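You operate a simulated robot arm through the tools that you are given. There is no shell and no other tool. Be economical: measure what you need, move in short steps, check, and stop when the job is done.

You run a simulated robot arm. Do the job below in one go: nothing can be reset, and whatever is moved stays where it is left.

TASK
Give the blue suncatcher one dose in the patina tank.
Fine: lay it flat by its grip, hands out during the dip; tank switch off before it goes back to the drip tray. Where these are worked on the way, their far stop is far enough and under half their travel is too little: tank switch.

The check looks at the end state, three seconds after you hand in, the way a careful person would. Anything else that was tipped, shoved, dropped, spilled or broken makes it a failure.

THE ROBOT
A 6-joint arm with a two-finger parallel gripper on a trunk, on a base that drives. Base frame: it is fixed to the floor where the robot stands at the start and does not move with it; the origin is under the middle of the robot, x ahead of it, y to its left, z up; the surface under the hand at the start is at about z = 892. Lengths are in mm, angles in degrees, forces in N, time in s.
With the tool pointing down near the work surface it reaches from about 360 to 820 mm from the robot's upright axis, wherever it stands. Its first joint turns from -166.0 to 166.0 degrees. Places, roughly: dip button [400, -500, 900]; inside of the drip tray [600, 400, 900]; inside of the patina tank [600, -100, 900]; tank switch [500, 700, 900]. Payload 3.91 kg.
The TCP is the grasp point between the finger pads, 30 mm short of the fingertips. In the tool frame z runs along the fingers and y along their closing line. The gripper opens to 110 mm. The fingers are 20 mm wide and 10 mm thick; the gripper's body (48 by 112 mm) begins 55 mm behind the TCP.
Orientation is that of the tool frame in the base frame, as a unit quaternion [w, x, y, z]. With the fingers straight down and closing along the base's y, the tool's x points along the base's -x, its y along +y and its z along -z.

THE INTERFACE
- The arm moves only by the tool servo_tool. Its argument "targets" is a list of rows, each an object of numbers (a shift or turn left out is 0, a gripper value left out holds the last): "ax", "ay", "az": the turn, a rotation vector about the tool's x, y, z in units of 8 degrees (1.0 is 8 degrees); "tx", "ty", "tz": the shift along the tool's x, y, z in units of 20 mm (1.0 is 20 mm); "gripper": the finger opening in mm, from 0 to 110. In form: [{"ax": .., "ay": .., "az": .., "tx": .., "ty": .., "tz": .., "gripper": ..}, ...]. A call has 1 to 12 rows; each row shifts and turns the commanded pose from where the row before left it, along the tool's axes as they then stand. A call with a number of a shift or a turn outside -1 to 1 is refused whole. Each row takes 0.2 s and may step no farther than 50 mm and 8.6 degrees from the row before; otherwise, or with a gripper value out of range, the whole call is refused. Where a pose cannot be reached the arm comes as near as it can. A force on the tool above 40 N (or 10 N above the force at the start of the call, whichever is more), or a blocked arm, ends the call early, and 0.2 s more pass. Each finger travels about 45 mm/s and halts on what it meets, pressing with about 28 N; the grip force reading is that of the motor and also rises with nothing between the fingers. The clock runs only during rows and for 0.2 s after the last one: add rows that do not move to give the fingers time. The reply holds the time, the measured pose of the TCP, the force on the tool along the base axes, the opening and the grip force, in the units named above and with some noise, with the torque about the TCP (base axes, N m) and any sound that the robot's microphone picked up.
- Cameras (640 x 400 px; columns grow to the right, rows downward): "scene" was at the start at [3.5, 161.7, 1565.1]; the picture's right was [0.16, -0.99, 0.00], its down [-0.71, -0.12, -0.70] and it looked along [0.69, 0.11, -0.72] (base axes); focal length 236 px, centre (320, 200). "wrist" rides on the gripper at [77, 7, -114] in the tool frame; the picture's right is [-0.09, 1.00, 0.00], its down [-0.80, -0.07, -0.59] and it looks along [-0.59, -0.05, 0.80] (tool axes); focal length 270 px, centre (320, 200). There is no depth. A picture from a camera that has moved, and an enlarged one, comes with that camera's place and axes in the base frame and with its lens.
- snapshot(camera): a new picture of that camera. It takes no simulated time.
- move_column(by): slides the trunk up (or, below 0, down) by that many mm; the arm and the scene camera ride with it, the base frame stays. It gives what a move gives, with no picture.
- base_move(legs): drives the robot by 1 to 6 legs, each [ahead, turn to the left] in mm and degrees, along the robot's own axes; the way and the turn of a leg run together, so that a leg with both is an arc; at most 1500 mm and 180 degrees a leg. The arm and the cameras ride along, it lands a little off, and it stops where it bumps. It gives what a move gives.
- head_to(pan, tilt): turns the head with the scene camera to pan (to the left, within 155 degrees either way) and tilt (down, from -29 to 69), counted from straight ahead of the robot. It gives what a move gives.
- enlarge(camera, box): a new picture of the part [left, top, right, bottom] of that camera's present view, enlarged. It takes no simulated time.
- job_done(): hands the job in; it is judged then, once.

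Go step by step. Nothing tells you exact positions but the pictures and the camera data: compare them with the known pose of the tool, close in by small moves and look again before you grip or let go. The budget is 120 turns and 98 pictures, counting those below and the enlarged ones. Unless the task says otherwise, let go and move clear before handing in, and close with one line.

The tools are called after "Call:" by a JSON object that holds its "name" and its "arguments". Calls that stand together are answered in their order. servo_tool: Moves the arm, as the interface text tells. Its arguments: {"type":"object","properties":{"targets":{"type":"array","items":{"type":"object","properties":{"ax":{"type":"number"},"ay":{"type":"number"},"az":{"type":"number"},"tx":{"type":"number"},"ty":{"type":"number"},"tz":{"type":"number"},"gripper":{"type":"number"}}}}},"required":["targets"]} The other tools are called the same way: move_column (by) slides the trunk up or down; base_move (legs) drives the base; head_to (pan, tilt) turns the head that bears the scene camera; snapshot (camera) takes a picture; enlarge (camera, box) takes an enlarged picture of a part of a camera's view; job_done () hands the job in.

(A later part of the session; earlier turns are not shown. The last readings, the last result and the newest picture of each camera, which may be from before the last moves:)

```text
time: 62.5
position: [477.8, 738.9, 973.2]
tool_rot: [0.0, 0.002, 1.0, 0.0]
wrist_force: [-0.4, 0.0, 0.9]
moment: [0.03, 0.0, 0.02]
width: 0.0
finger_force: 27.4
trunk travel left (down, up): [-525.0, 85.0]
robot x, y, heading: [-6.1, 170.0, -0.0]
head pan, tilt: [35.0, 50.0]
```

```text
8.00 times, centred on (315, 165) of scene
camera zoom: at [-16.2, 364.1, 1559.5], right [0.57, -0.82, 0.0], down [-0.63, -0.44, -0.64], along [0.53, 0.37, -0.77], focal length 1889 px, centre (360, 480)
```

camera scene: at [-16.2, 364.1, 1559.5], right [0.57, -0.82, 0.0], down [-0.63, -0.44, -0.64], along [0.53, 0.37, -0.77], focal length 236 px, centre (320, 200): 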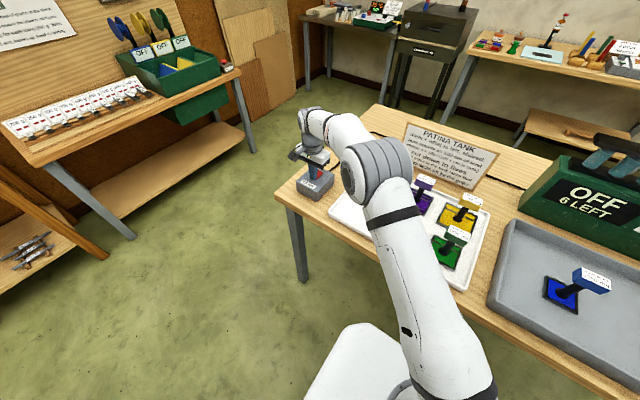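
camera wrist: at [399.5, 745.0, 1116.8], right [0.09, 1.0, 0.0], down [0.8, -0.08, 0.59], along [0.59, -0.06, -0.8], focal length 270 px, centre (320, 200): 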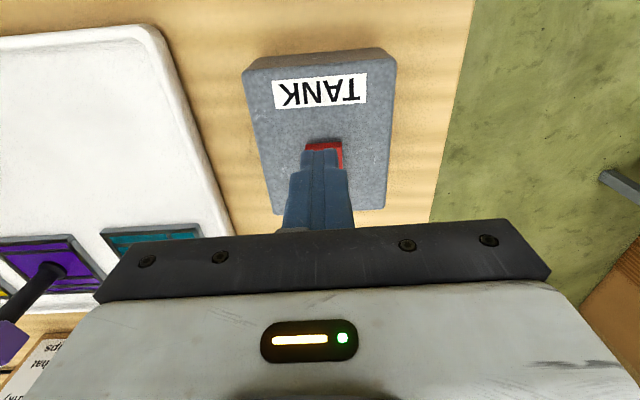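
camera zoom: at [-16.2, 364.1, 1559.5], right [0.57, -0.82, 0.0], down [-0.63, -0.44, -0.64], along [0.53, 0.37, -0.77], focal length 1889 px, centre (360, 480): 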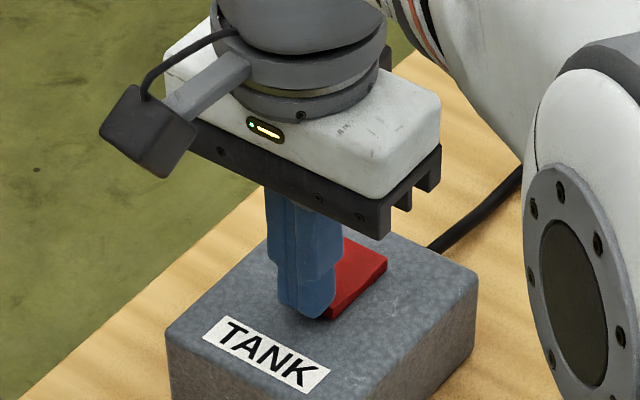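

Very light touch so far; continuing the press.

Call:
{"name": "servo_tool", "arguments": {"targets": [{"tz": 0.1}]}}

Call:
{"name": "servo_tool", "arguments": {"targets": [{"tz": 0.1}]}}

Call:
{"name": "servo_tool", "arguments": {"targets": [{"tz": 0.1}]}}

Call:
{"name": "enlarge", "arguments": {"camera": "scene", "box": [275, 140, 355, 190]}}

Call:
{"name": "enlarge", "arguments": {"camera": "scene", "box": [520, 130, 640, 240]}}

```text
time: 62.9
position: [479.0, 737.1, 972.0]
tool_rot: [-0.001, 0.002, 1.0, 0.0]
wrist_force: [0.2, 0.5, 0.5]
moment: [-0.04, 0.01, 0.02]
width: 0.0
finger_force: 28.1
trunk travel left (down, up): [-525.0, 85.0]
robot x, y, heading: [-2.8, 170.2, 0.1]
head pan, tilt: [35.0, 50.0]
```

```text
time: 63.3
position: [477.0, 739.0, 971.1]
tool_rot: [0.001, 0.003, 1.0, 0.0]
wrist_force: [1.0, -0.5, 5.8]
moment: [-0.03, -0.09, 0.07]
width: 0.0
finger_force: 27.4
trunk travel left (down, up): [-525.0, 85.0]
robot x, y, heading: [-2.0, 169.0, -0.3]
head pan, tilt: [35.0, 50.0]
```

```text
time: 63.7
position: [477.1, 736.7, 971.4]
tool_rot: [0.002, 0.003, 1.0, 0.002]
wrist_force: [2.7, -0.4, 17.6]
moment: [-0.04, -0.26, 0.17]
width: 0.0
finger_force: 28.4
trunk travel left (down, up): [-525.0, 85.0]
robot x, y, heading: [-2.2, 172.8, -0.3]
head pan, tilt: [35.0, 50.0]
```

```text
8.00 times, centred on (315, 165) of scene
camera zoom: at [-17.3, 362.5, 1560.0], right [0.57, -0.82, 0.0], down [-0.63, -0.44, -0.64], along [0.53, 0.37, -0.77], focal length 1889 px, centre (360, 480)
```

zoom: 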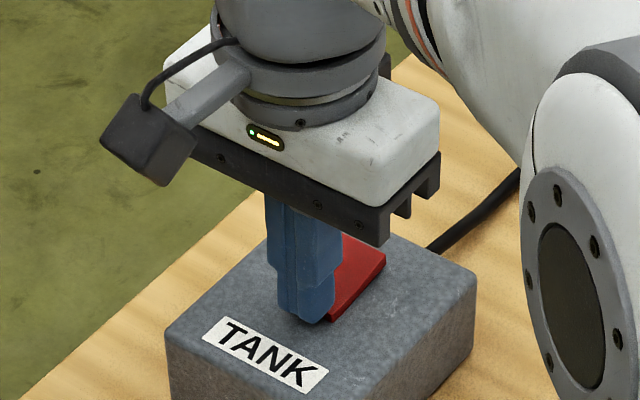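

```text
3.64 times, centred on (580, 185) of scene
camera zoom: at [-17.3, 362.5, 1560.0], right [0.57, -0.82, 0.0], down [-0.63, -0.44, -0.64], along [0.53, 0.37, -0.77], focal length 858 px, centre (-626, 254)
```

zoom: 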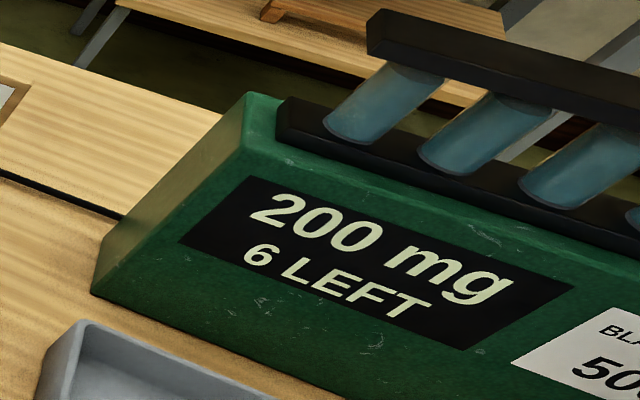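

The display lit up ("200 mg, 6 LEFT"): the switch is on. I lift off and re-read the display.

Call:
{"name": "servo_tool", "arguments": {"targets": [{"tz": -0.5}, {"tz": -1}, {"tz": -1}, {"tz": -1}, {"tz": -1}, {"tz": -1}, {"tz": -1}, {"tz": -1}, {"tz": -1}]}}

Call:
{"name": "head_to", "arguments": {"pan": 5, "tilt": 45}}

Call:
{"name": "snapshot", "arguments": {"camera": "scene"}}

Call:
{"name": "enlarge", "arguments": {"camera": "wrist", "box": [240, 0, 420, 160]}}

```text
time: 65.7
position: [477.7, 736.9, 1139.0]
tool_rot: [0.0, 0.003, 1.0, 0.0]
wrist_force: [0.7, 0.4, 0.0]
moment: [-0.01, -0.01, -0.01]
width: 0.0
finger_force: 28.4
trunk travel left (down, up): [-525.0, 85.0]
robot x, y, heading: [-1.4, 169.6, -0.2]
head pan, tilt: [35.0, 50.0]
```

```text
time: 66.6
position: [477.9, 736.9, 1137.9]
tool_rot: [0.001, 0.003, 1.0, 0.0]
wrist_force: [0.0, 0.0, 0.2]
moment: [0.02, -0.01, -0.02]
width: 0.0
finger_force: 28.1
trunk travel left (down, up): [-525.0, 85.0]
robot x, y, heading: [-5.6, 168.0, 0.0]
head pan, tilt: [5.0, 45.0]
```

```text
60 pictures are left
camera scene: at [1.6, 327.0, 1566.4], right [0.09, -1.0, 0.0], down [-0.7, -0.06, -0.71], along [0.7, 0.06, -0.71], focal length 236 px, centre (320, 200)
```

scene: 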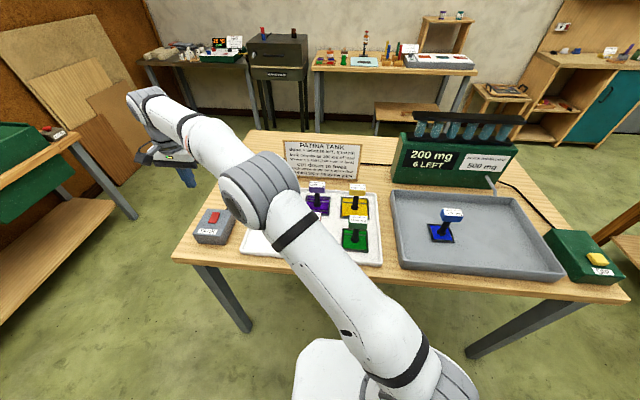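

```text
2.50 times, centred on (330, 80) of wrist
camera zoom: at [399.4, 745.0, 1252.1], right [0.09, 1.0, 0.0], down [0.8, -0.08, 0.59], along [0.59, -0.06, -0.8], focal length 676 px, centre (295, 500)
```

zoom: 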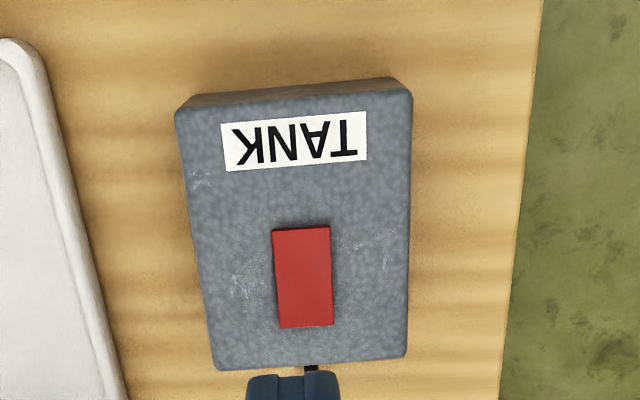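

The rocker rests flat in the ON position and the display steadily shows 200 mg (what is left, about 260 mg, shared over 130). One dose makes about 760 mg, i.e. about 580 shown, well under 1250. I now take the hand over to the dip button.

Call:
{"name": "servo_tool", "arguments": {"targets": [{"tz": -1}, {"tz": -1, "ty": -1}, {"ty": -1}, {"ty": -1}, {"ty": -1}, {"ty": -1}, {"ty": -1}, {"ty": -1}, {"ty": -1}, {"ty": -1}, {"ty": -1}, {"ty": -1}]}}

Call:
{"name": "servo_tool", "arguments": {"targets": [{"ty": -1}, {"ty": -1}, {"ty": -1}, {"ty": -1}, {"ty": -1}, {"ty": -1}, {"ty": -1}, {"ty": -1}, {"ty": -1}, {"ty": -1}, {"ty": -1}, {"ty": -1}]}}

Call:
{"name": "servo_tool", "arguments": {"targets": [{"ty": -1}, {"ty": -1}, {"ty": -1}, {"ty": -1}, {"ty": -1}, {"ty": -1}, {"ty": -1}, {"ty": -1}, {"ty": -1}, {"ty": -1}, {"ty": -1}, {"ty": -1}]}}

Call:
{"name": "servo_tool", "arguments": {"targets": [{"ty": -1}, {"ty": -1}, {"ty": -1}, {"ty": -1}, {"ty": -1}, {"ty": -1}, {"ty": -1}, {"ty": -1}, {"ty": -1}, {"ty": -1}, {"ty": -1}, {"ty": -1}]}}

Call:
{"name": "servo_tool", "arguments": {"targets": [{"ty": -1}, {"ty": -1}, {"ty": -1}, {"ty": -1}, {"ty": -1}, {"ty": -1}, {"ty": -1}, {"ty": -1}, {"ty": -1}, {"ty": -1}, {"ty": -1}, {"ty": -1}]}}

Call:
{"name": "servo_tool", "arguments": {"targets": [{"ty": -0.8, "tx": 1}, {"tx": 1}]}}

Call:
{"name": "snapshot", "arguments": {"camera": "wrist"}}

Call:
{"name": "snapshot", "arguments": {"camera": "scene"}}

```text
time: 69.2
position: [476.5, 517.1, 1177.2]
tool_rot: [-0.001, 0.002, 1.0, -0.001]
wrist_force: [-0.4, 1.2, 0.8]
moment: [0.0, -0.02, -0.03]
width: 0.0
finger_force: 28.9
trunk travel left (down, up): [-525.0, 85.0]
robot x, y, heading: [-3.8, 167.5, -0.3]
head pan, tilt: [5.0, 45.0]
```

```text
time: 71.8
position: [474.7, 277.7, 1177.6]
tool_rot: [0.0, 0.003, 1.0, 0.001]
wrist_force: [-0.2, 0.4, 0.6]
moment: [0.02, 0.01, 0.01]
width: 0.1
finger_force: 28.2
trunk travel left (down, up): [-525.0, 85.0]
robot x, y, heading: [-3.4, 170.1, -0.4]
head pan, tilt: [5.0, 45.0]
```

```text
time: 74.4
position: [472.9, 37.0, 1176.8]
tool_rot: [0.0, 0.003, 1.0, 0.0]
wrist_force: [-0.1, 0.2, 1.1]
moment: [0.03, 0.02, 0.02]
width: 0.1
finger_force: 28.0
trunk travel left (down, up): [-525.0, 85.0]
robot x, y, heading: [-2.6, 170.6, -0.3]
head pan, tilt: [5.0, 45.0]
```

```text
time: 77.0
position: [472.8, -203.0, 1178.1]
tool_rot: [0.0, 0.003, 1.0, 0.0]
wrist_force: [-0.4, 0.7, -0.3]
moment: [0.0, -0.01, -0.02]
width: 0.0
finger_force: 27.7
trunk travel left (down, up): [-525.0, 85.0]
robot x, y, heading: [-7.8, 170.1, 0.1]
head pan, tilt: [5.0, 45.0]
```

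```text
time: 79.6
position: [460.0, -428.4, 1171.5]
tool_rot: [-0.001, 0.004, 1.0, 0.0]
wrist_force: [0.7, -0.3, 0.3]
moment: [-0.01, 0.01, -0.01]
width: 0.0
finger_force: 28.3
out of reach, approached as far as the arm can: row 11, 12
trunk travel left (down, up): [-525.0, 85.0]
robot x, y, heading: [-8.2, 169.0, 0.1]
head pan, tilt: [5.0, 45.0]
```

```text
time: 80.2
position: [429.7, -443.5, 1173.6]
tool_rot: [-0.001, 0.003, 1.0, 0.001]
wrist_force: [0.5, 0.0, -0.3]
moment: [-0.03, -0.01, 0.0]
width: 0.0
finger_force: 27.9
out of reach, approached as far as the arm can: row 2
trunk travel left (down, up): [-525.0, 85.0]
robot x, y, heading: [-6.3, 170.2, -0.5]
head pan, tilt: [5.0, 45.0]
```

```text
58 pictures are left
camera wrist: at [352.7, -436.3, 1286.8], right [0.09, 1.0, 0.0], down [0.8, -0.08, 0.59], along [0.59, -0.05, -0.81], focal length 270 px, centre (320, 200)
```

wrist: 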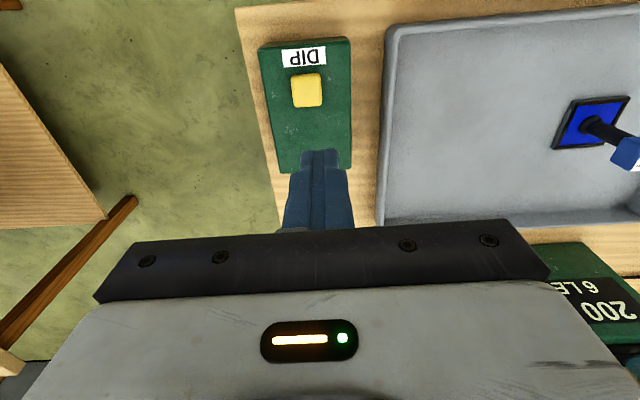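

```text
57 pictures are left
camera scene: at [1.5, 327.6, 1566.3], right [0.08, -1.0, 0.0], down [-0.7, -0.06, -0.71], along [0.7, 0.06, -0.71], focal length 236 px, centre (320, 200)
```

scene: 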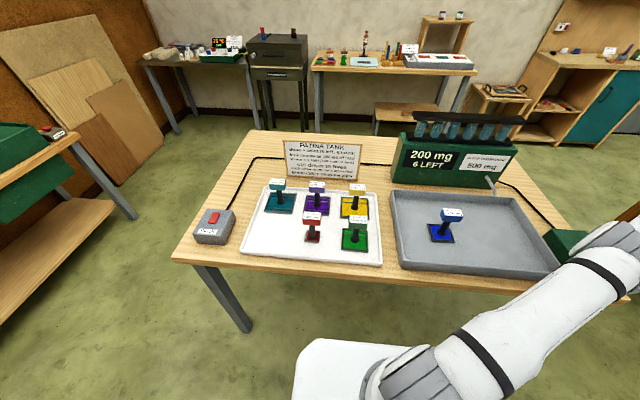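

Button at about (436, -458). I descend partway (reach grows lower down) and check.

Call:
{"name": "servo_tool", "arguments": {"targets": [{"tz": 1}, {"tz": 1}, {"tz": 1}, {"tz": 1}, {"tz": 1}, {"tz": 1}]}}

Call:
{"name": "snapshot", "arguments": {"camera": "wrist"}}

```text
time: 81.6
position: [447.6, -472.0, 1070.3]
tool_rot: [0.0, 0.003, 1.0, 0.001]
wrist_force: [-0.3, -0.2, -0.4]
moment: [0.0, -0.02, 0.04]
width: 0.1
finger_force: 28.1
out of reach, approached as far as the arm can: row 1, 2, 3, 4, 5, 6
trunk travel left (down, up): [-525.0, 85.0]
robot x, y, heading: [-5.7, 169.2, -0.3]
head pan, tilt: [5.0, 45.0]
```

```text
56 pictures are left
camera wrist: at [369.7, -463.7, 1184.8], right [0.09, 1.0, 0.0], down [0.8, -0.08, 0.59], along [0.59, -0.05, -0.81], focal length 270 px, centre (320, 200)
```

wrist: 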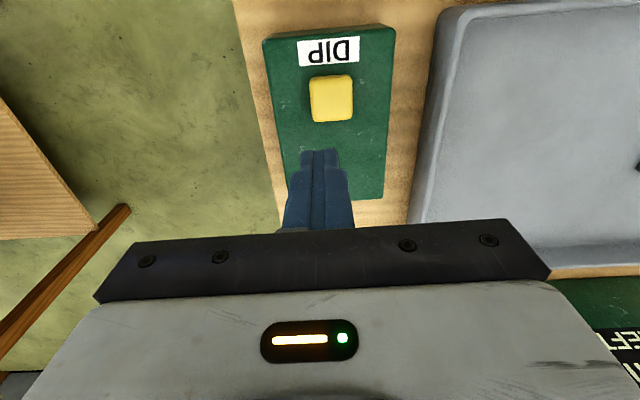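

The button is at (435, -459); I correct by small shifts back toward it.

Call:
{"name": "servo_tool", "arguments": {"targets": [{"tx": 0.6, "ty": 0.65}, {}]}}

```text
time: 82.2
position: [445.5, -471.2, 1073.4]
tool_rot: [0.0, 0.003, 1.0, 0.001]
wrist_force: [-0.2, 0.9, 0.0]
moment: [0.02, -0.02, 0.0]
width: 0.0
finger_force: 27.8
out of reach, approached as far as the arm can: row 1
trunk travel left (down, up): [-525.0, 85.0]
robot x, y, heading: [-8.5, 168.2, 0.1]
head pan, tilt: [5.0, 45.0]
```

Call:
{"name": "servo_tool", "arguments": {"targets": [{"tx": 0.6, "ty": 0.65}, {}]}}

```text
time: 82.8
position: [445.1, -471.7, 1075.4]
tool_rot: [0.0, 0.003, 1.0, 0.0]
wrist_force: [-0.5, 0.5, -0.3]
moment: [0.03, 0.0, 0.03]
width: 0.0
finger_force: 28.1
out of reach, approached as far as the arm can: row 1
trunk travel left (down, up): [-525.0, 85.0]
robot x, y, heading: [-2.2, 169.5, -0.1]
head pan, tilt: [5.0, 45.0]
```

The solver is stuck at an outer posture; I pull the hand back inward a bit more to free it.

Call:
{"name": "servo_tool", "arguments": {"targets": [{"tx": 0.5, "ty": 1, "tz": -0.5}, {"ty": 1, "tz": -0.5}, {"ty": 1}, {}]}}

Call:
{"name": "snapshot", "arguments": {"camera": "scene"}}

```text
time: 83.8
position: [452.1, -462.5, 1091.9]
tool_rot: [0.0, 0.004, 1.0, 0.001]
wrist_force: [-0.4, -0.2, -0.4]
moment: [-0.01, -0.03, -0.01]
width: 0.0
finger_force: 28.3
out of reach, approached as far as the arm can: row 1, 2, 3
trunk travel left (down, up): [-525.0, 85.0]
robot x, y, heading: [-4.6, 169.2, -0.3]
head pan, tilt: [5.0, 45.0]
```

```text
55 pictures are left
camera scene: at [1.7, 326.8, 1566.4], right [0.08, -1.0, 0.0], down [-0.7, -0.06, -0.71], along [0.7, 0.06, -0.71], focal length 236 px, centre (320, 200)
```

scene: 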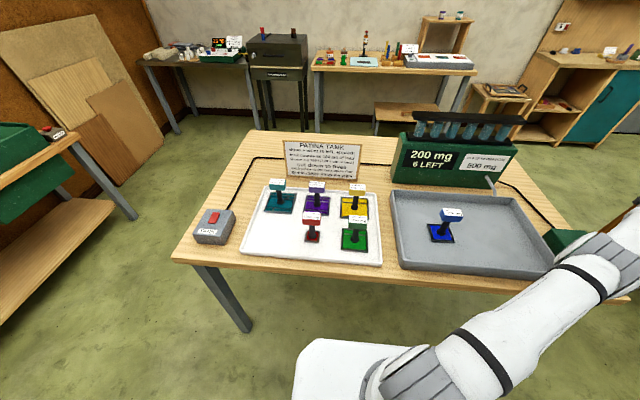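

Call:
{"name": "servo_tool", "arguments": {"targets": [{"ty": 1}, {"ty": 1}, {"ty": 1}, {"ty": 1}, {}]}}

```text
time: 85.0
position: [468.3, -449.5, 1099.8]
tool_rot: [0.0, 0.002, 1.0, 0.0]
wrist_force: [-1.2, -0.6, 0.6]
moment: [0.0, 0.0, -0.03]
width: 0.0
finger_force: 28.5
out of reach, approached as far as the arm can: row 1, 2, 3, 4
trunk travel left (down, up): [-525.0, 85.0]
robot x, y, heading: [-5.1, 171.1, -0.0]
head pan, tilt: [5.0, 45.0]
```

The arm is stuck fully stretched (singular), so radial pulls do nothing. I raise the hand, which should bend the elbow.

Call:
{"name": "servo_tool", "arguments": {"targets": [{"tz": -1}, {"tz": -1}, {"tz": -1}, {"tz": -1}, {"tz": -1}, {}]}}

```text
time: 86.4
position: [452.4, -423.5, 1189.7]
tool_rot: [0.0, 0.003, 1.0, 0.0]
wrist_force: [-0.6, 0.0, 0.7]
moment: [-0.02, 0.01, 0.0]
width: 0.0
finger_force: 28.2
out of reach, approached as far as the arm can: row 2, 3, 4, 5
trunk travel left (down, up): [-525.0, 85.0]
robot x, y, heading: [-1.9, 166.8, -0.2]
head pan, tilt: [5.0, 45.0]
```

Call:
{"name": "servo_tool", "arguments": {"targets": [{"tz": -1, "tx": 1}, {"tz": -1, "tx": 1}, {"ax": 0.7, "ay": 0.5}, {"ax": 0.7, "ay": 0.5}, {}, {"ax": -0.7, "ay": -0.5}, {"ax": -0.7, "ay": -0.5}, {}]}}

```text
time: 88.2
position: [409.4, -402.1, 1277.4]
tool_rot: [0.002, 0.003, 1.0, -0.001]
wrist_force: [0.5, -0.1, 0.5]
moment: [-0.02, 0.0, 0.01]
width: 0.0
finger_force: 28.2
out of reach, approached as far as the arm can: row 3, 4, 7
trunk travel left (down, up): [-525.0, 85.0]
robot x, y, heading: [-6.0, 169.1, -0.1]
head pan, tilt: [5.0, 45.0]
```

Call:
{"name": "servo_tool", "arguments": {"targets": [{"ty": 1}, {"ty": 1}, {"ty": 1}, {"ty": 1}, {}]}}

```text
time: 89.4
position: [410.7, -322.7, 1276.3]
tool_rot: [0.0, 0.003, 1.0, 0.0]
wrist_force: [0.1, -0.1, 0.8]
moment: [0.0, -0.01, 0.0]
width: 0.0
finger_force: 28.4
trunk travel left (down, up): [-525.0, 85.0]
robot x, y, heading: [-3.0, 169.0, -0.1]
head pan, tilt: [5.0, 45.0]
```

Free again. I descend first while closer in, then move out to the button at low height where reach is larger.

Call:
{"name": "servo_tool", "arguments": {"targets": [{"tz": 1}, {"tz": 1}, {"tz": 1}, {"tz": 1}, {"tz": 1}, {"tz": 1}, {"tz": 1}, {"tz": 1}, {"tz": 1}, {"tz": 1}, {"tz": 1}, {"tz": 1}]}}

Call:
{"name": "servo_tool", "arguments": {"targets": [{"ty": -1}, {"ty": -1}, {"ty": -1}, {"ty": -1}, {"ty": -1}, {"ty": -1}, {"ty": -0.8, "tx": -1}, {}]}}

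Call:
{"name": "snapshot", "arguments": {"camera": "wrist"}}

```text
time: 92.0
position: [412.4, -322.6, 1036.7]
tool_rot: [0.0, 0.003, 1.0, 0.0]
wrist_force: [-0.1, 0.3, 0.2]
moment: [-0.05, -0.03, 0.01]
width: 0.2
finger_force: 28.2
trunk travel left (down, up): [-525.0, 85.0]
robot x, y, heading: [-4.8, 169.4, -0.3]
head pan, tilt: [5.0, 45.0]
```

```text
time: 93.8
position: [429.6, -459.5, 1035.5]
tool_rot: [-0.001, 0.002, 1.0, -0.001]
wrist_force: [-0.8, 0.6, -0.2]
moment: [0.01, 0.0, -0.01]
width: 0.2
finger_force: 28.0
trunk travel left (down, up): [-525.0, 85.0]
robot x, y, heading: [-6.0, 166.3, -0.4]
head pan, tilt: [5.0, 45.0]
```

```text
54 pictures are left
camera wrist: at [352.0, -451.6, 1149.3], right [0.09, 1.0, 0.0], down [0.8, -0.08, 0.59], along [0.59, -0.06, -0.8], focal length 270 px, centre (320, 200)
```

wrist: 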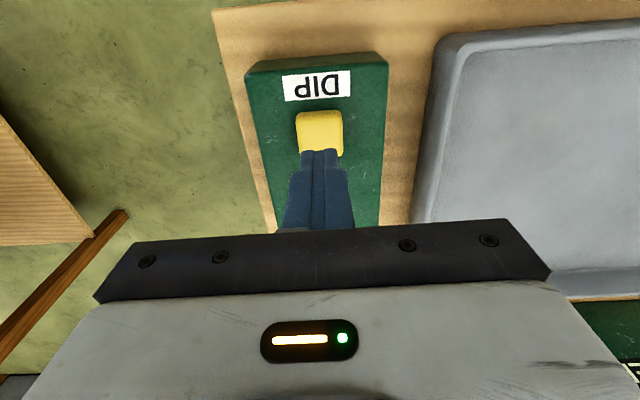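

Aligned on the button. Descending with care for a single clean press.

Call:
{"name": "servo_tool", "arguments": {"targets": [{"tz": 1}, {"tz": 0.5}, {"tz": 0.3}, {"tz": 0.2}]}}

Call:
{"name": "snapshot", "arguments": {"camera": "wrist"}}

```text
time: 94.8
position: [429.2, -460.2, 995.2]
tool_rot: [0.0, 0.002, 1.0, 0.0]
wrist_force: [0.3, -0.9, -0.5]
moment: [-0.04, -0.01, 0.01]
width: 0.2
finger_force: 28.1
trunk travel left (down, up): [-525.0, 85.0]
robot x, y, heading: [-2.2, 166.9, -0.3]
head pan, tilt: [5.0, 45.0]
```

```text
53 pictures are left
camera wrist: at [351.9, -451.3, 1109.6], right [0.09, 1.0, 0.0], down [0.8, -0.08, 0.59], along [0.59, -0.06, -0.8], focal length 270 px, centre (320, 200)
```

wrist: 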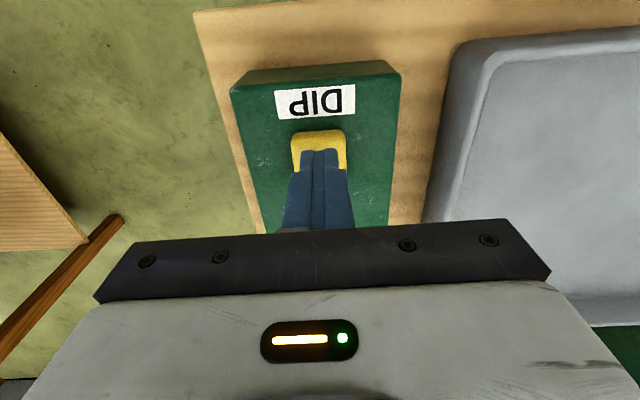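

Call:
{"name": "servo_tool", "arguments": {"targets": [{"tz": 0.2}, {"tz": 0.2}]}}

Call:
{"name": "servo_tool", "arguments": {"targets": [{"tz": 0.15}]}}

Call:
{"name": "servo_tool", "arguments": {"targets": [{"tz": 0.15}]}}

Call:
{"name": "servo_tool", "arguments": {"targets": [{"tz": 0.1}]}}

```text
time: 95.4
position: [430.1, -458.5, 987.8]
tool_rot: [0.0, 0.003, 1.0, 0.0]
wrist_force: [1.0, 0.1, 0.1]
moment: [-0.04, 0.0, 0.01]
width: 0.4
finger_force: 28.5
trunk travel left (down, up): [-525.0, 85.0]
robot x, y, heading: [-3.1, 171.3, -0.3]
head pan, tilt: [5.0, 45.0]
```

```text
time: 95.8
position: [429.9, -457.8, 985.1]
tool_rot: [0.001, 0.002, 1.0, 0.0]
wrist_force: [-0.2, -0.5, 0.7]
moment: [0.01, -0.04, 0.01]
width: 0.1
finger_force: 27.8
trunk travel left (down, up): [-525.0, 85.0]
robot x, y, heading: [-0.5, 168.8, -0.1]
head pan, tilt: [5.0, 45.0]
```

```text
time: 96.2
position: [430.1, -459.3, 982.0]
tool_rot: [-0.001, 0.003, 1.0, 0.0]
wrist_force: [0.8, 0.0, -0.2]
moment: [-0.02, -0.01, -0.03]
width: 0.1
finger_force: 27.9
trunk travel left (down, up): [-525.0, 85.0]
robot x, y, heading: [-3.3, 171.4, -0.3]
head pan, tilt: [5.0, 45.0]
```

```text
time: 96.6
position: [428.8, -458.1, 980.3]
tool_rot: [0.0, 0.003, 1.0, -0.002]
wrist_force: [0.5, 0.2, 2.3]
moment: [0.01, -0.03, 0.0]
width: 0.2
finger_force: 27.7
trunk travel left (down, up): [-525.0, 85.0]
robot x, y, heading: [-5.6, 168.4, -0.0]
head pan, tilt: [5.0, 45.0]
heard: click
```

A click was heard: the press registered. I back off at once and look at the display.

Call:
{"name": "servo_tool", "arguments": {"targets": [{"tz": -0.5}, {"tz": -0.5}]}}

Call:
{"name": "snapshot", "arguments": {"camera": "scene"}}

Call:
{"name": "enlarge", "arguments": {"camera": "scene", "box": [380, 100, 540, 280]}}

```text
time: 97.2
position: [430.1, -458.0, 1001.0]
tool_rot: [0.0, 0.002, 1.0, 0.0]
wrist_force: [-0.5, -0.7, -0.1]
moment: [0.0, 0.0, 0.0]
width: 0.2
finger_force: 28.3
trunk travel left (down, up): [-525.0, 85.0]
robot x, y, heading: [-5.9, 169.1, -0.3]
head pan, tilt: [5.0, 45.0]
```

```text
52 pictures are left
camera scene: at [1.6, 326.8, 1566.4], right [0.08, -1.0, 0.0], down [-0.7, -0.06, -0.71], along [0.7, 0.06, -0.71], focal length 236 px, centre (320, 200)
```

scene: 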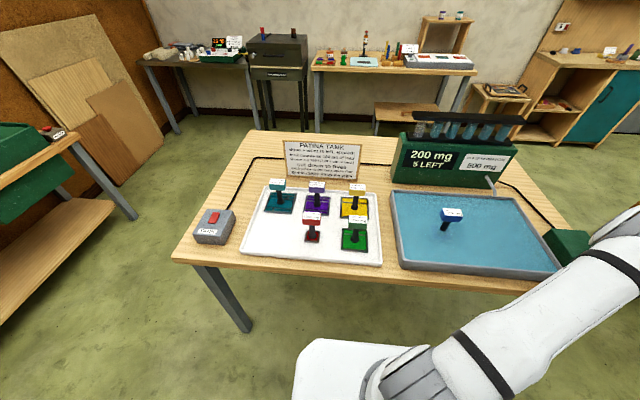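

```text
2.22 times, centred on (460, 190) of scene
camera zoom: at [1.6, 326.8, 1566.4], right [0.08, -1.0, 0.0], down [-0.7, -0.06, -0.71], along [0.7, 0.06, -0.71], focal length 525 px, centre (9, 222)
```

zoom: 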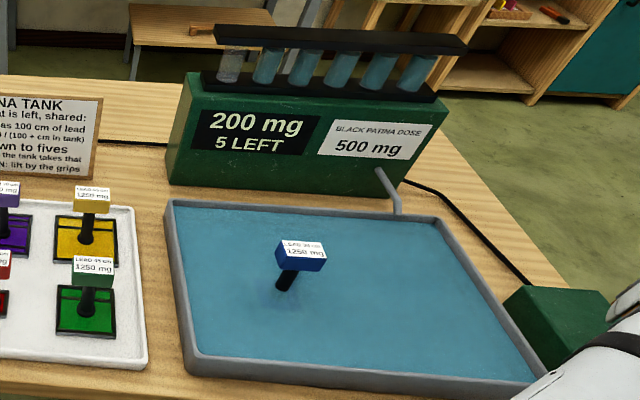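

The tank flooded and one vial emptied (5 left): the dip is running. I wait with the hand clear of the tank and watch.

Call:
{"name": "servo_tool", "arguments": {"targets": [{"tz": -1}, {}, {}, {}, {}, {}, {}, {}, {}, {}, {}, {}]}}

Call:
{"name": "enlarge", "arguments": {"camera": "scene", "box": [380, 100, 540, 280]}}

```text
time: 99.8
position: [430.7, -457.2, 1020.3]
tool_rot: [0.0, 0.003, 1.0, 0.0]
wrist_force: [0.0, -0.2, -0.2]
moment: [-0.01, 0.01, 0.0]
width: 0.0
finger_force: 28.1
trunk travel left (down, up): [-525.0, 85.0]
robot x, y, heading: [-0.6, 170.6, 0.1]
head pan, tilt: [5.0, 45.0]
```

```text
2.22 times, centred on (460, 190) of scene
camera zoom: at [1.6, 326.7, 1566.4], right [0.08, -1.0, 0.0], down [-0.7, -0.06, -0.71], along [0.7, 0.06, -0.71], focal length 525 px, centre (9, 222)
```

zoom: 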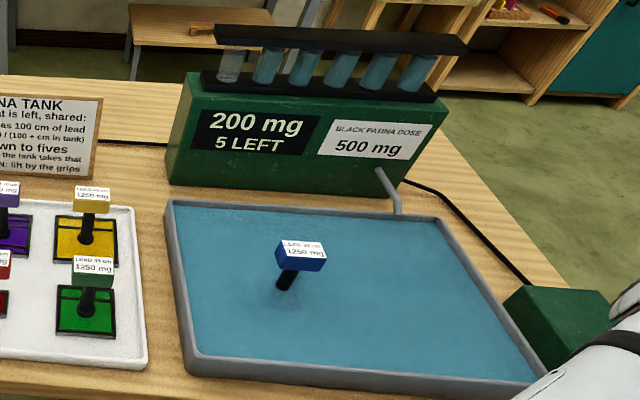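

Call:
{"name": "servo_tool", "arguments": {"targets": [{}, {}, {}, {}, {}, {}, {}, {}, {}, {}, {}, {}]}}

Call:
{"name": "servo_tool", "arguments": {"targets": [{}, {}, {}, {}, {}, {}, {}, {}, {}, {}, {}, {}]}}

Call:
{"name": "enlarge", "arguments": {"camera": "scene", "box": [380, 100, 540, 280]}}

```text
time: 102.4
position: [430.0, -458.4, 1019.6]
tool_rot: [0.0, 0.003, 1.0, 0.0]
wrist_force: [0.0, -0.6, 0.4]
moment: [0.0, -0.01, 0.01]
width: 0.0
finger_force: 27.2
trunk travel left (down, up): [-525.0, 85.0]
robot x, y, heading: [-5.5, 168.1, -0.1]
head pan, tilt: [5.0, 45.0]
```

```text
time: 105.0
position: [429.7, -459.0, 1020.3]
tool_rot: [-0.001, 0.003, 1.0, 0.0]
wrist_force: [0.4, 1.0, -0.2]
moment: [-0.01, 0.01, -0.01]
width: 0.2
finger_force: 28.0
trunk travel left (down, up): [-525.0, 85.0]
robot x, y, heading: [-7.2, 170.0, -0.5]
head pan, tilt: [5.0, 45.0]
```

```text
2.22 times, centred on (460, 190) of scene
camera zoom: at [1.6, 326.7, 1566.4], right [0.08, -1.0, 0.0], down [-0.7, -0.06, -0.71], along [0.7, 0.06, -0.71], focal length 525 px, centre (9, 222)
```

zoom: 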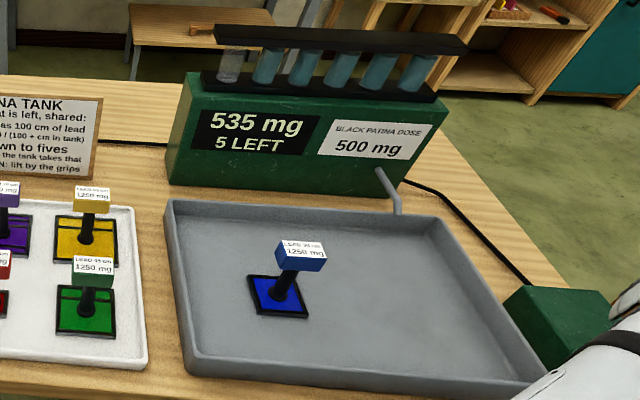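

The dip finished and drained: display 535 mg = (500+200)·100/130 cut to fives, under the 1250 mark; one vial used. Now I go switch the tank off before moving the piece.

Call:
{"name": "servo_tool", "arguments": {"targets": [{"ty": 1}, {"ty": 1}, {"ty": 1}, {"ty": 1}, {"ty": 1}, {"ty": 1}, {"ty": 1, "tz": -1}, {"ty": 1, "tz": -1}, {"ty": 1, "tz": -1}, {"ty": 1, "tz": -1}, {"ty": 1, "tz": -1}, {"ty": 1, "tz": -1}]}}

Call:
{"name": "servo_tool", "arguments": {"targets": [{"ty": 1, "tz": -1}, {"ty": 1, "tz": -1}, {"ty": 1}, {"ty": 1}, {"ty": 1}, {"ty": 1}, {"ty": 1}, {"ty": 1}, {"ty": 1}, {"ty": 1}, {"ty": 1}, {"ty": 1}]}}

Call:
{"name": "servo_tool", "arguments": {"targets": [{"ty": 1}, {"ty": 1}, {"ty": 1}, {"ty": 1}, {"ty": 1}, {"ty": 1}, {"ty": 1}, {"ty": 1}, {"ty": 1}, {"ty": 1}, {"ty": 1}, {"ty": 1}]}}

Call:
{"name": "servo_tool", "arguments": {"targets": [{"ty": 1}, {"ty": 1}, {"ty": 1}, {"ty": 1}, {"ty": 1}, {"ty": 1}, {"ty": 1}, {"ty": 1}, {"ty": 1}, {"ty": 1}, {"ty": 1}, {"ty": 1}]}}

Call:
{"name": "servo_tool", "arguments": {"targets": [{"ty": 1, "tx": -1}, {"ty": 1, "tx": -1}, {"ty": 1, "tx": -1}, {"ty": 1, "tx": -1}, {"ty": 1}, {"ty": 1}, {"ty": 1}, {"ty": 1}, {"ty": 1}, {"ty": 1}, {"ty": 1}, {"ty": 1}]}}

Call:
{"name": "snapshot", "arguments": {"camera": "wrist"}}

```text
time: 107.6
position: [431.4, -218.6, 1140.3]
tool_rot: [0.0, 0.003, 1.0, 0.0]
wrist_force: [-0.5, 1.1, 0.0]
moment: [-0.03, 0.0, -0.01]
width: 0.0
finger_force: 27.3
trunk travel left (down, up): [-525.0, 85.0]
robot x, y, heading: [-0.7, 169.7, -0.1]
head pan, tilt: [5.0, 45.0]
```

```text
time: 110.2
position: [433.4, 19.9, 1179.0]
tool_rot: [0.0, 0.003, 1.0, 0.001]
wrist_force: [-0.4, -0.6, -0.2]
moment: [0.02, -0.01, 0.01]
width: 0.0
finger_force: 28.0
trunk travel left (down, up): [-525.0, 85.0]
robot x, y, heading: [-5.7, 167.5, -0.3]
head pan, tilt: [5.0, 45.0]
```

```text
time: 112.8
position: [434.3, 260.8, 1180.9]
tool_rot: [0.0, 0.002, 1.0, -0.001]
wrist_force: [0.0, 0.1, -0.5]
moment: [0.02, 0.0, 0.0]
width: 0.2
finger_force: 28.1
trunk travel left (down, up): [-525.0, 85.0]
robot x, y, heading: [-2.9, 169.8, -0.1]
head pan, tilt: [5.0, 45.0]
```

```text
time: 115.4
position: [434.4, 501.5, 1179.5]
tool_rot: [0.001, 0.004, 1.0, -0.001]
wrist_force: [-0.3, -0.5, 0.4]
moment: [0.02, -0.04, 0.0]
width: 0.0
finger_force: 28.2
trunk travel left (down, up): [-525.0, 85.0]
robot x, y, heading: [-3.2, 170.1, -0.2]
head pan, tilt: [5.0, 45.0]
```

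```text
time: 118.0
position: [506.4, 731.5, 1174.3]
tool_rot: [0.0, 0.003, 1.0, -0.001]
wrist_force: [-0.2, 0.5, -0.1]
moment: [0.03, -0.01, 0.03]
width: 0.0
finger_force: 28.3
out of reach, approached as far as the arm can: row 12
trunk travel left (down, up): [-525.0, 85.0]
robot x, y, heading: [-8.1, 170.4, -0.2]
head pan, tilt: [5.0, 45.0]
```

```text
48 pictures are left
camera wrist: at [429.9, 739.1, 1289.0], right [0.09, 1.0, 0.0], down [0.8, -0.07, 0.59], along [0.59, -0.06, -0.8], focal length 270 px, centre (320, 200)
```

wrist: 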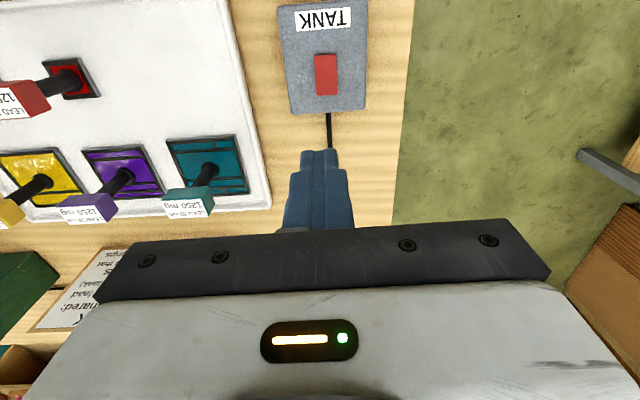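

I pull in a little (edge of reach), descend, then go out over the far end of the rocker.

Call:
{"name": "servo_tool", "arguments": {"targets": [{"tx": 1}, {"tx": 1}, {"tx": 0.2}, {}]}}

```text
time: 119.0
position: [463.8, 729.8, 1175.3]
tool_rot: [0.0, 0.002, 1.0, 0.0]
wrist_force: [-0.2, 0.2, 0.9]
moment: [0.02, 0.0, 0.01]
width: 0.0
finger_force: 28.3
trunk travel left (down, up): [-525.0, 85.0]
robot x, y, heading: [-6.2, 171.2, -0.2]
head pan, tilt: [5.0, 45.0]
```

Call:
{"name": "servo_tool", "arguments": {"targets": [{"tz": 1}, {"tz": 1}, {"tz": 1}, {"tz": 1}, {"tz": 1}, {"tz": 1}, {"tz": 1}, {"tz": 1}, {"ty": 0.4}, {"tx": -1}, {"tx": -1}, {"tx": -0.75}]}}

Call:
{"name": "snapshot", "arguments": {"camera": "wrist"}}

Call:
{"name": "head_to", "arguments": {"pan": 35, "tilt": 50}}

Call:
{"name": "enlarge", "arguments": {"camera": "scene", "box": [275, 140, 355, 190]}}

```text
time: 121.6
position: [520.9, 739.4, 1015.2]
tool_rot: [0.001, 0.002, 1.0, -0.001]
wrist_force: [0.4, 0.1, -0.9]
moment: [0.01, -0.01, -0.03]
width: 0.0
finger_force: 27.9
trunk travel left (down, up): [-525.0, 85.0]
robot x, y, heading: [-1.4, 165.4, -0.2]
head pan, tilt: [5.0, 45.0]
```

```text
47 pictures are left
camera wrist: at [442.6, 746.3, 1128.7], right [0.09, 1.0, 0.0], down [0.8, -0.08, 0.59], along [0.59, -0.06, -0.8], focal length 270 px, centre (320, 200)
```

wrist: 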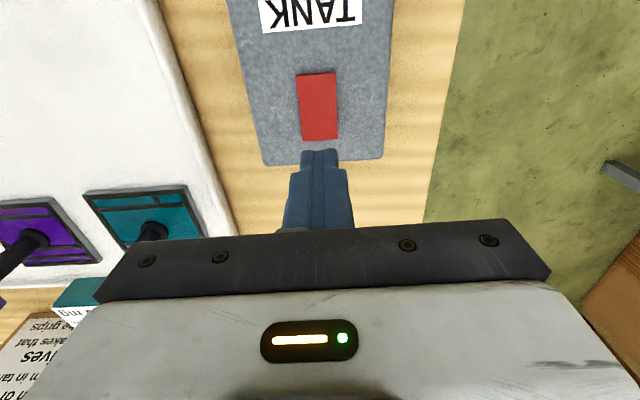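

```text
time: 122.6
position: [520.2, 737.2, 1015.3]
tool_rot: [0.0, 0.003, 1.0, -0.001]
wrist_force: [-0.2, 0.8, 0.6]
moment: [0.04, 0.02, -0.02]
width: 0.0
finger_force: 28.1
trunk travel left (down, up): [-525.0, 85.0]
robot x, y, heading: [-0.7, 170.7, -0.3]
head pan, tilt: [35.0, 50.0]
```

```text
8.00 times, centred on (315, 165) of scene
camera zoom: at [-16.1, 364.0, 1559.5], right [0.57, -0.82, 0.0], down [-0.63, -0.44, -0.64], along [0.53, 0.37, -0.77], focal length 1889 px, centre (360, 480)
```

zoom: 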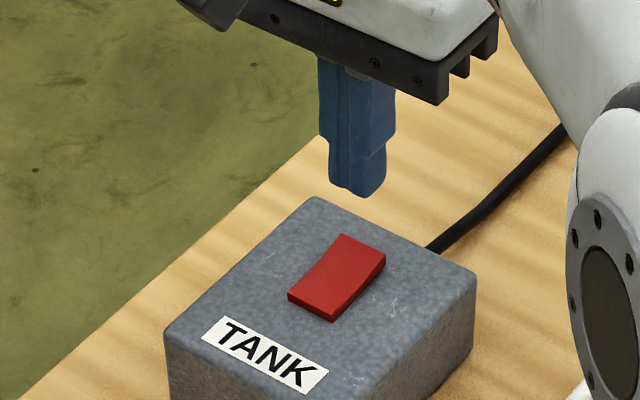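

The far end of the rocker is now raised, near x 505–518. I press it at x ≈ 518.

Call:
{"name": "servo_tool", "arguments": {"targets": [{"tx": 0.12, "tz": 0.5}, {"tz": 0.5}, {"tz": 0.3}, {"tz": 0.3}]}}

Call:
{"name": "servo_tool", "arguments": {"targets": [{"tz": 0.15}, {"tz": 0.15}]}}

Call:
{"name": "servo_tool", "arguments": {"targets": [{"tz": 0.1}, {"tz": 0.1}]}}

Call:
{"name": "enlarge", "arguments": {"camera": "scene", "box": [275, 140, 355, 190]}}

```text
time: 123.6
position: [517.8, 737.6, 982.8]
tool_rot: [0.0, 0.003, 1.0, 0.0]
wrist_force: [-0.7, 0.5, -0.6]
moment: [0.02, 0.0, 0.0]
width: 0.0
finger_force: 27.7
trunk travel left (down, up): [-525.0, 85.0]
robot x, y, heading: [-3.2, 167.8, -0.4]
head pan, tilt: [35.0, 50.0]
```

```text
time: 124.2
position: [516.1, 738.8, 977.0]
tool_rot: [0.0, 0.003, 1.0, 0.0]
wrist_force: [-0.2, 0.4, -0.2]
moment: [0.0, 0.02, -0.01]
width: 0.0
finger_force: 27.9
trunk travel left (down, up): [-525.0, 85.0]
robot x, y, heading: [-6.0, 168.0, -0.3]
head pan, tilt: [35.0, 50.0]
```

```text
time: 124.8
position: [518.2, 739.0, 972.7]
tool_rot: [0.0, 0.003, 1.0, 0.0]
wrist_force: [0.4, 0.4, 1.0]
moment: [-0.03, -0.02, -0.05]
width: 0.0
finger_force: 27.7
trunk travel left (down, up): [-525.0, 85.0]
robot x, y, heading: [-3.1, 166.9, -0.3]
head pan, tilt: [35.0, 50.0]
```

```text
8.00 times, centred on (315, 165) of scene
camera zoom: at [-16.2, 364.0, 1559.5], right [0.57, -0.82, 0.0], down [-0.63, -0.44, -0.64], along [0.53, 0.37, -0.77], focal length 1889 px, centre (360, 480)
```

zoom: 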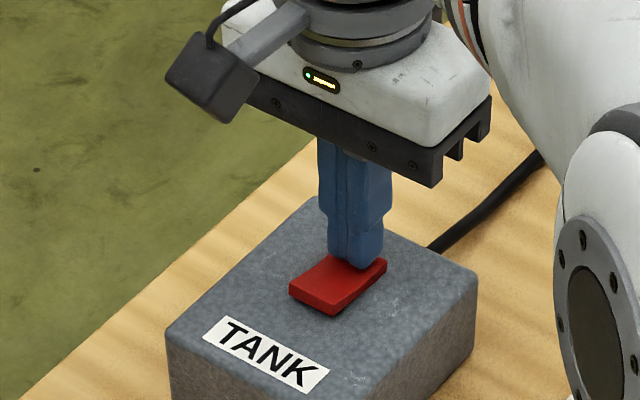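

Call:
{"name": "servo_tool", "arguments": {"targets": [{"tz": 0.1}, {"tz": 0.1}]}}

Call:
{"name": "servo_tool", "arguments": {"targets": [{"tz": 0.1}]}}

Call:
{"name": "enlarge", "arguments": {"camera": "scene", "box": [275, 140, 355, 190]}}

Call:
{"name": "enlarge", "arguments": {"camera": "scene", "box": [480, 130, 640, 320]}}

```text
time: 125.4
position: [517.4, 738.3, 973.7]
tool_rot: [0.002, 0.003, 1.0, 0.003]
wrist_force: [2.3, 3.1, 21.2]
moment: [0.04, 0.12, -0.3]
width: 0.0
finger_force: 27.8
trunk travel left (down, up): [-525.0, 85.0]
robot x, y, heading: [-2.5, 166.6, -0.4]
head pan, tilt: [35.0, 50.0]
```

```text
time: 125.8
position: [517.3, 738.9, 973.2]
tool_rot: [0.004, 0.003, 1.0, 0.005]
wrist_force: [7.9, 9.4, 38.7]
moment: [0.21, 0.17, -0.53]
width: 0.0
finger_force: 28.6
trunk travel left (down, up): [-525.0, 85.0]
robot x, y, heading: [-2.3, 171.6, -0.3]
head pan, tilt: [35.0, 50.0]
```

```text
8.00 times, centred on (315, 165) of scene
camera zoom: at [-18.6, 361.7, 1560.2], right [0.57, -0.82, 0.0], down [-0.63, -0.44, -0.64], along [0.53, 0.37, -0.76], focal length 1889 px, centre (360, 480)
```

zoom: 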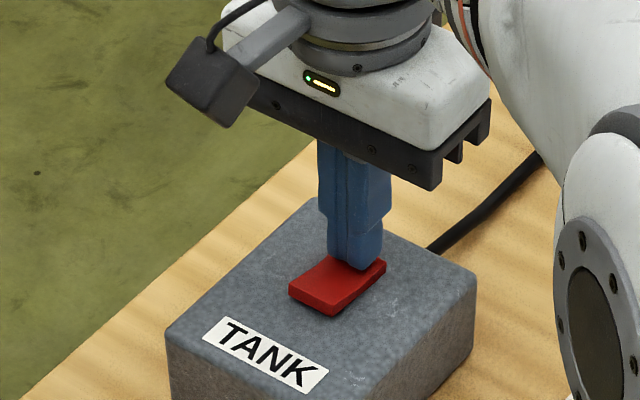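

```text
2.11 times, centred on (560, 225) of scene
camera zoom: at [-18.6, 361.7, 1560.2], right [0.57, -0.82, 0.0], down [-0.63, -0.44, -0.64], along [0.53, 0.37, -0.76], focal length 497 px, centre (-185, 147)
```

zoom: 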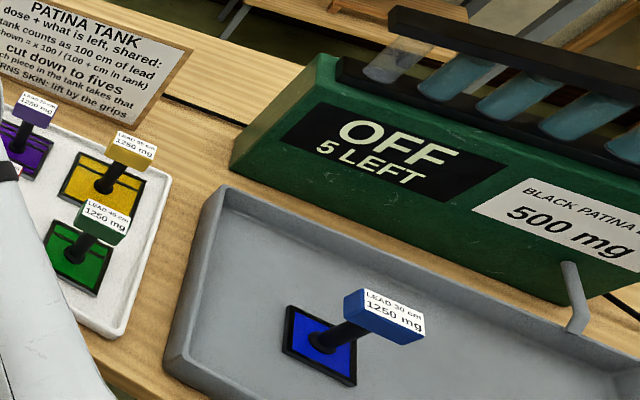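

The tank is OFF. I lift away and go to fetch the blue piece from the tank.

Call:
{"name": "servo_tool", "arguments": {"targets": [{"tz": -0.5}, {"tz": -1}, {"tz": -1}, {"tx": 1, "tz": -1}, {"tx": 1, "tz": -1}, {"tz": -1, "ty": -1}, {"tz": -1, "ty": -1}, {"tz": -1, "ty": -1}, {"tz": -1, "ty": -1}, {"tz": -1, "ty": -1}, {"ty": -1}, {"ty": -1}]}}

Call:
{"name": "servo_tool", "arguments": {"targets": [{"ty": -1}, {"ty": -1}, {"ty": -1}, {"ty": -1}, {"ty": -1}, {"ty": -1}, {"ty": -1}, {"ty": -1}, {"ty": -1}, {"ty": -1}, {"ty": -1}, {"ty": -1}]}}

Call:
{"name": "servo_tool", "arguments": {"targets": [{"ty": -1}, {"ty": -1}, {"ty": -1}, {"ty": -1}, {"ty": -1}, {"ty": -1}, {"ty": -1}, {"ty": -1}, {"ty": -1}, {"ty": -1}, {"ty": -1}, {"ty": -1}]}}

Call:
{"name": "servo_tool", "arguments": {"targets": [{"ty": -1, "tx": -1, "gripper": 110}, {"ty": -1, "tx": -1}, {"ty": -1}, {"ty": -1}, {"ty": -1}, {"ty": -1}, {"ty": -1}, {"ty": -1}]}}

```text
time: 128.4
position: [475.0, 598.7, 1158.2]
tool_rot: [0.001, 0.002, 1.0, 0.0]
wrist_force: [0.5, -1.3, -0.4]
moment: [0.02, -0.02, 0.02]
width: 0.3
finger_force: 28.3
trunk travel left (down, up): [-525.0, 85.0]
robot x, y, heading: [-3.5, 171.7, 0.1]
head pan, tilt: [35.0, 50.0]
```

```text
time: 131.0
position: [474.1, 358.7, 1156.9]
tool_rot: [0.0, 0.002, 1.0, 0.0]
wrist_force: [0.3, -0.3, -0.6]
moment: [0.02, -0.01, -0.01]
width: 0.0
finger_force: 27.9
trunk travel left (down, up): [-525.0, 85.0]
robot x, y, heading: [-4.1, 171.2, -0.1]
head pan, tilt: [35.0, 50.0]
```

```text
time: 133.6
position: [472.5, 117.9, 1158.0]
tool_rot: [0.0, 0.003, 1.0, 0.0]
wrist_force: [-0.6, -0.3, -0.1]
moment: [0.0, -0.05, 0.0]
width: 0.0
finger_force: 28.0
trunk travel left (down, up): [-525.0, 85.0]
robot x, y, heading: [-6.2, 169.6, -0.4]
head pan, tilt: [35.0, 50.0]
```

```text
time: 135.4
position: [512.4, -41.8, 1156.7]
tool_rot: [0.001, 0.002, 1.0, 0.001]
wrist_force: [0.0, 0.1, 0.8]
moment: [0.01, -0.02, -0.01]
width: 109.9
finger_force: 0.1
trunk travel left (down, up): [-525.0, 85.0]
robot x, y, heading: [-7.3, 170.7, -0.3]
head pan, tilt: [35.0, 50.0]
```

Call:
{"name": "servo_tool", "arguments": {"targets": [{"tx": -0.6, "ty": -0.25}, {"tx": -0.55, "ty": -0.25}, {"tz": 1}, {"tz": 1}, {"tz": 1}, {"tz": 1}, {"tz": 1}, {"tz": 0.3}]}}

Call:
{"name": "snapshot", "arguments": {"camera": "wrist"}}

```text
time: 137.2
position: [535.8, -51.9, 1051.1]
tool_rot: [0.0, 0.002, 1.0, 0.0]
wrist_force: [0.3, -0.2, 0.6]
moment: [-0.04, 0.02, 0.01]
width: 110.0
finger_force: 0.0
trunk travel left (down, up): [-525.0, 85.0]
robot x, y, heading: [-4.1, 172.4, -0.1]
head pan, tilt: [35.0, 50.0]
```

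```text
42 pictures are left
camera wrist: at [457.9, -43.8, 1165.3], right [0.09, 1.0, 0.0], down [0.8, -0.08, 0.59], along [0.59, -0.06, -0.8], focal length 270 px, centre (320, 200)
```

wrist: 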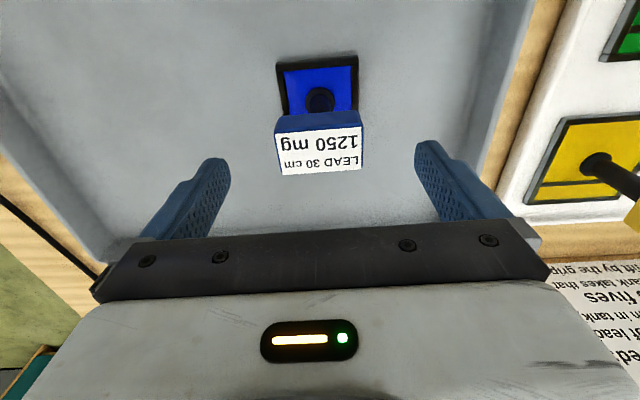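

The piece stands where I left it, with darker lead lines. I descend, grip its block and lift.

Call:
{"name": "servo_tool", "arguments": {"targets": [{"tz": 1}, {"tz": 1}, {"tz": 0.55}, {"gripper": 30}, {}, {}, {}, {}, {}]}}

Call:
{"name": "servo_tool", "arguments": {"targets": [{"tz": -0.3}, {"tz": -0.7}, {"tz": -1}, {"tz": -1}, {"tz": -1}, {"tz": -1}, {"tz": -1}, {"tz": -1}, {"tz": -1}]}}

Call:
{"name": "snapshot", "arguments": {"camera": "wrist"}}

```text
time: 139.2
position: [534.9, -51.4, 1000.3]
tool_rot: [0.0, 0.002, 1.0, 0.0]
wrist_force: [-0.3, 0.6, 0.0]
moment: [0.03, -0.07, -0.01]
width: 57.5
finger_force: 27.6
trunk travel left (down, up): [-525.0, 85.0]
robot x, y, heading: [-6.2, 170.3, -0.1]
head pan, tilt: [35.0, 50.0]
```

```text
time: 141.2
position: [534.9, -51.5, 1160.5]
tool_rot: [0.0, 0.003, 1.0, -0.001]
wrist_force: [-0.6, -0.3, -1.5]
moment: [0.0, -0.01, -0.01]
width: 57.6
finger_force: 28.6
trunk travel left (down, up): [-525.0, 85.0]
robot x, y, heading: [-3.0, 171.6, -0.1]
head pan, tilt: [35.0, 50.0]
```

```text
41 pictures are left
camera wrist: at [457.5, -44.2, 1273.8], right [0.09, 1.0, 0.0], down [0.8, -0.08, 0.59], along [0.59, -0.06, -0.8], focal length 270 px, centre (320, 200)
```

wrist: 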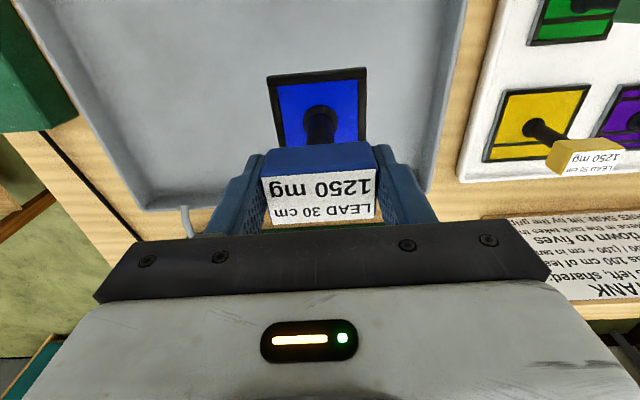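

Firmly held. Carrying it back to its empty spot in the drip tray at (485.5, 538.5).

Call:
{"name": "servo_tool", "arguments": {"targets": [{"tx": 0.9}, {"tx": 0.9}, {"tx": 0.67}, {"ty": 1}, {"ty": 1}, {"ty": 1}, {"ty": 1}, {"ty": 1}, {"ty": 1}, {"ty": 1}, {"ty": 1}, {"ty": 1}]}}

Call:
{"name": "servo_tool", "arguments": {"targets": [{"ty": 1}, {"ty": 1}, {"ty": 1}, {"ty": 1}, {"ty": 1}, {"ty": 1}, {"ty": 1}, {"ty": 1}, {"ty": 1}, {"ty": 1}, {"ty": 1}, {"ty": 1}]}}

Call:
{"name": "servo_tool", "arguments": {"targets": [{"ty": 1}, {"ty": 1}, {"ty": 1}, {"ty": 1}, {"ty": 1}, {"ty": 1}, {"ty": 1}, {"ty": 1}, {"ty": 0.5}, {}]}}

Call:
{"name": "snapshot", "arguments": {"camera": "wrist"}}

```text
time: 143.8
position: [488.4, 128.6, 1159.7]
tool_rot: [0.0, 0.004, 1.0, 0.0]
wrist_force: [0.5, 1.0, -1.1]
moment: [0.02, 0.03, 0.01]
width: 57.5
finger_force: 28.3
trunk travel left (down, up): [-525.0, 85.0]
robot x, y, heading: [-2.4, 170.4, -0.2]
head pan, tilt: [35.0, 50.0]
```

```text
time: 146.4
position: [489.0, 370.0, 1158.8]
tool_rot: [0.0, 0.003, 1.0, 0.0]
wrist_force: [-0.1, 0.0, -1.1]
moment: [0.0, 0.0, -0.01]
width: 57.8
finger_force: 28.1
trunk travel left (down, up): [-525.0, 85.0]
robot x, y, heading: [-2.0, 171.4, -0.3]
head pan, tilt: [35.0, 50.0]
```

```text
time: 148.6
position: [491.1, 539.2, 1159.9]
tool_rot: [0.0, 0.002, 1.0, 0.0]
wrist_force: [0.3, -0.4, -1.8]
moment: [-0.03, 0.0, 0.0]
width: 57.4
finger_force: 28.0
trunk travel left (down, up): [-525.0, 85.0]
robot x, y, heading: [-2.8, 173.0, -0.1]
head pan, tilt: [35.0, 50.0]
```

```text
40 pictures are left
camera wrist: at [412.1, 546.6, 1273.7], right [0.09, 1.0, 0.0], down [0.8, -0.08, 0.59], along [0.59, -0.06, -0.8], focal length 270 px, centre (320, 200)
```

wrist: 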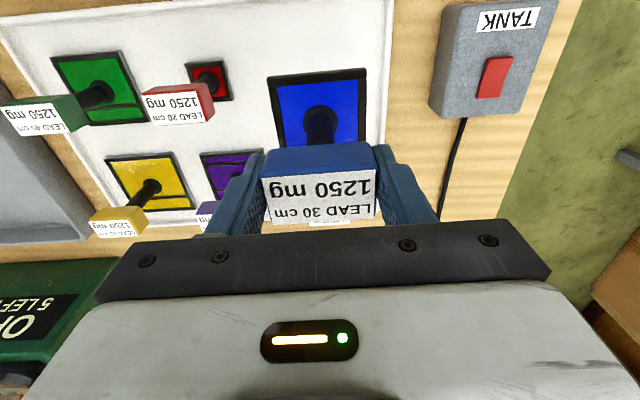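

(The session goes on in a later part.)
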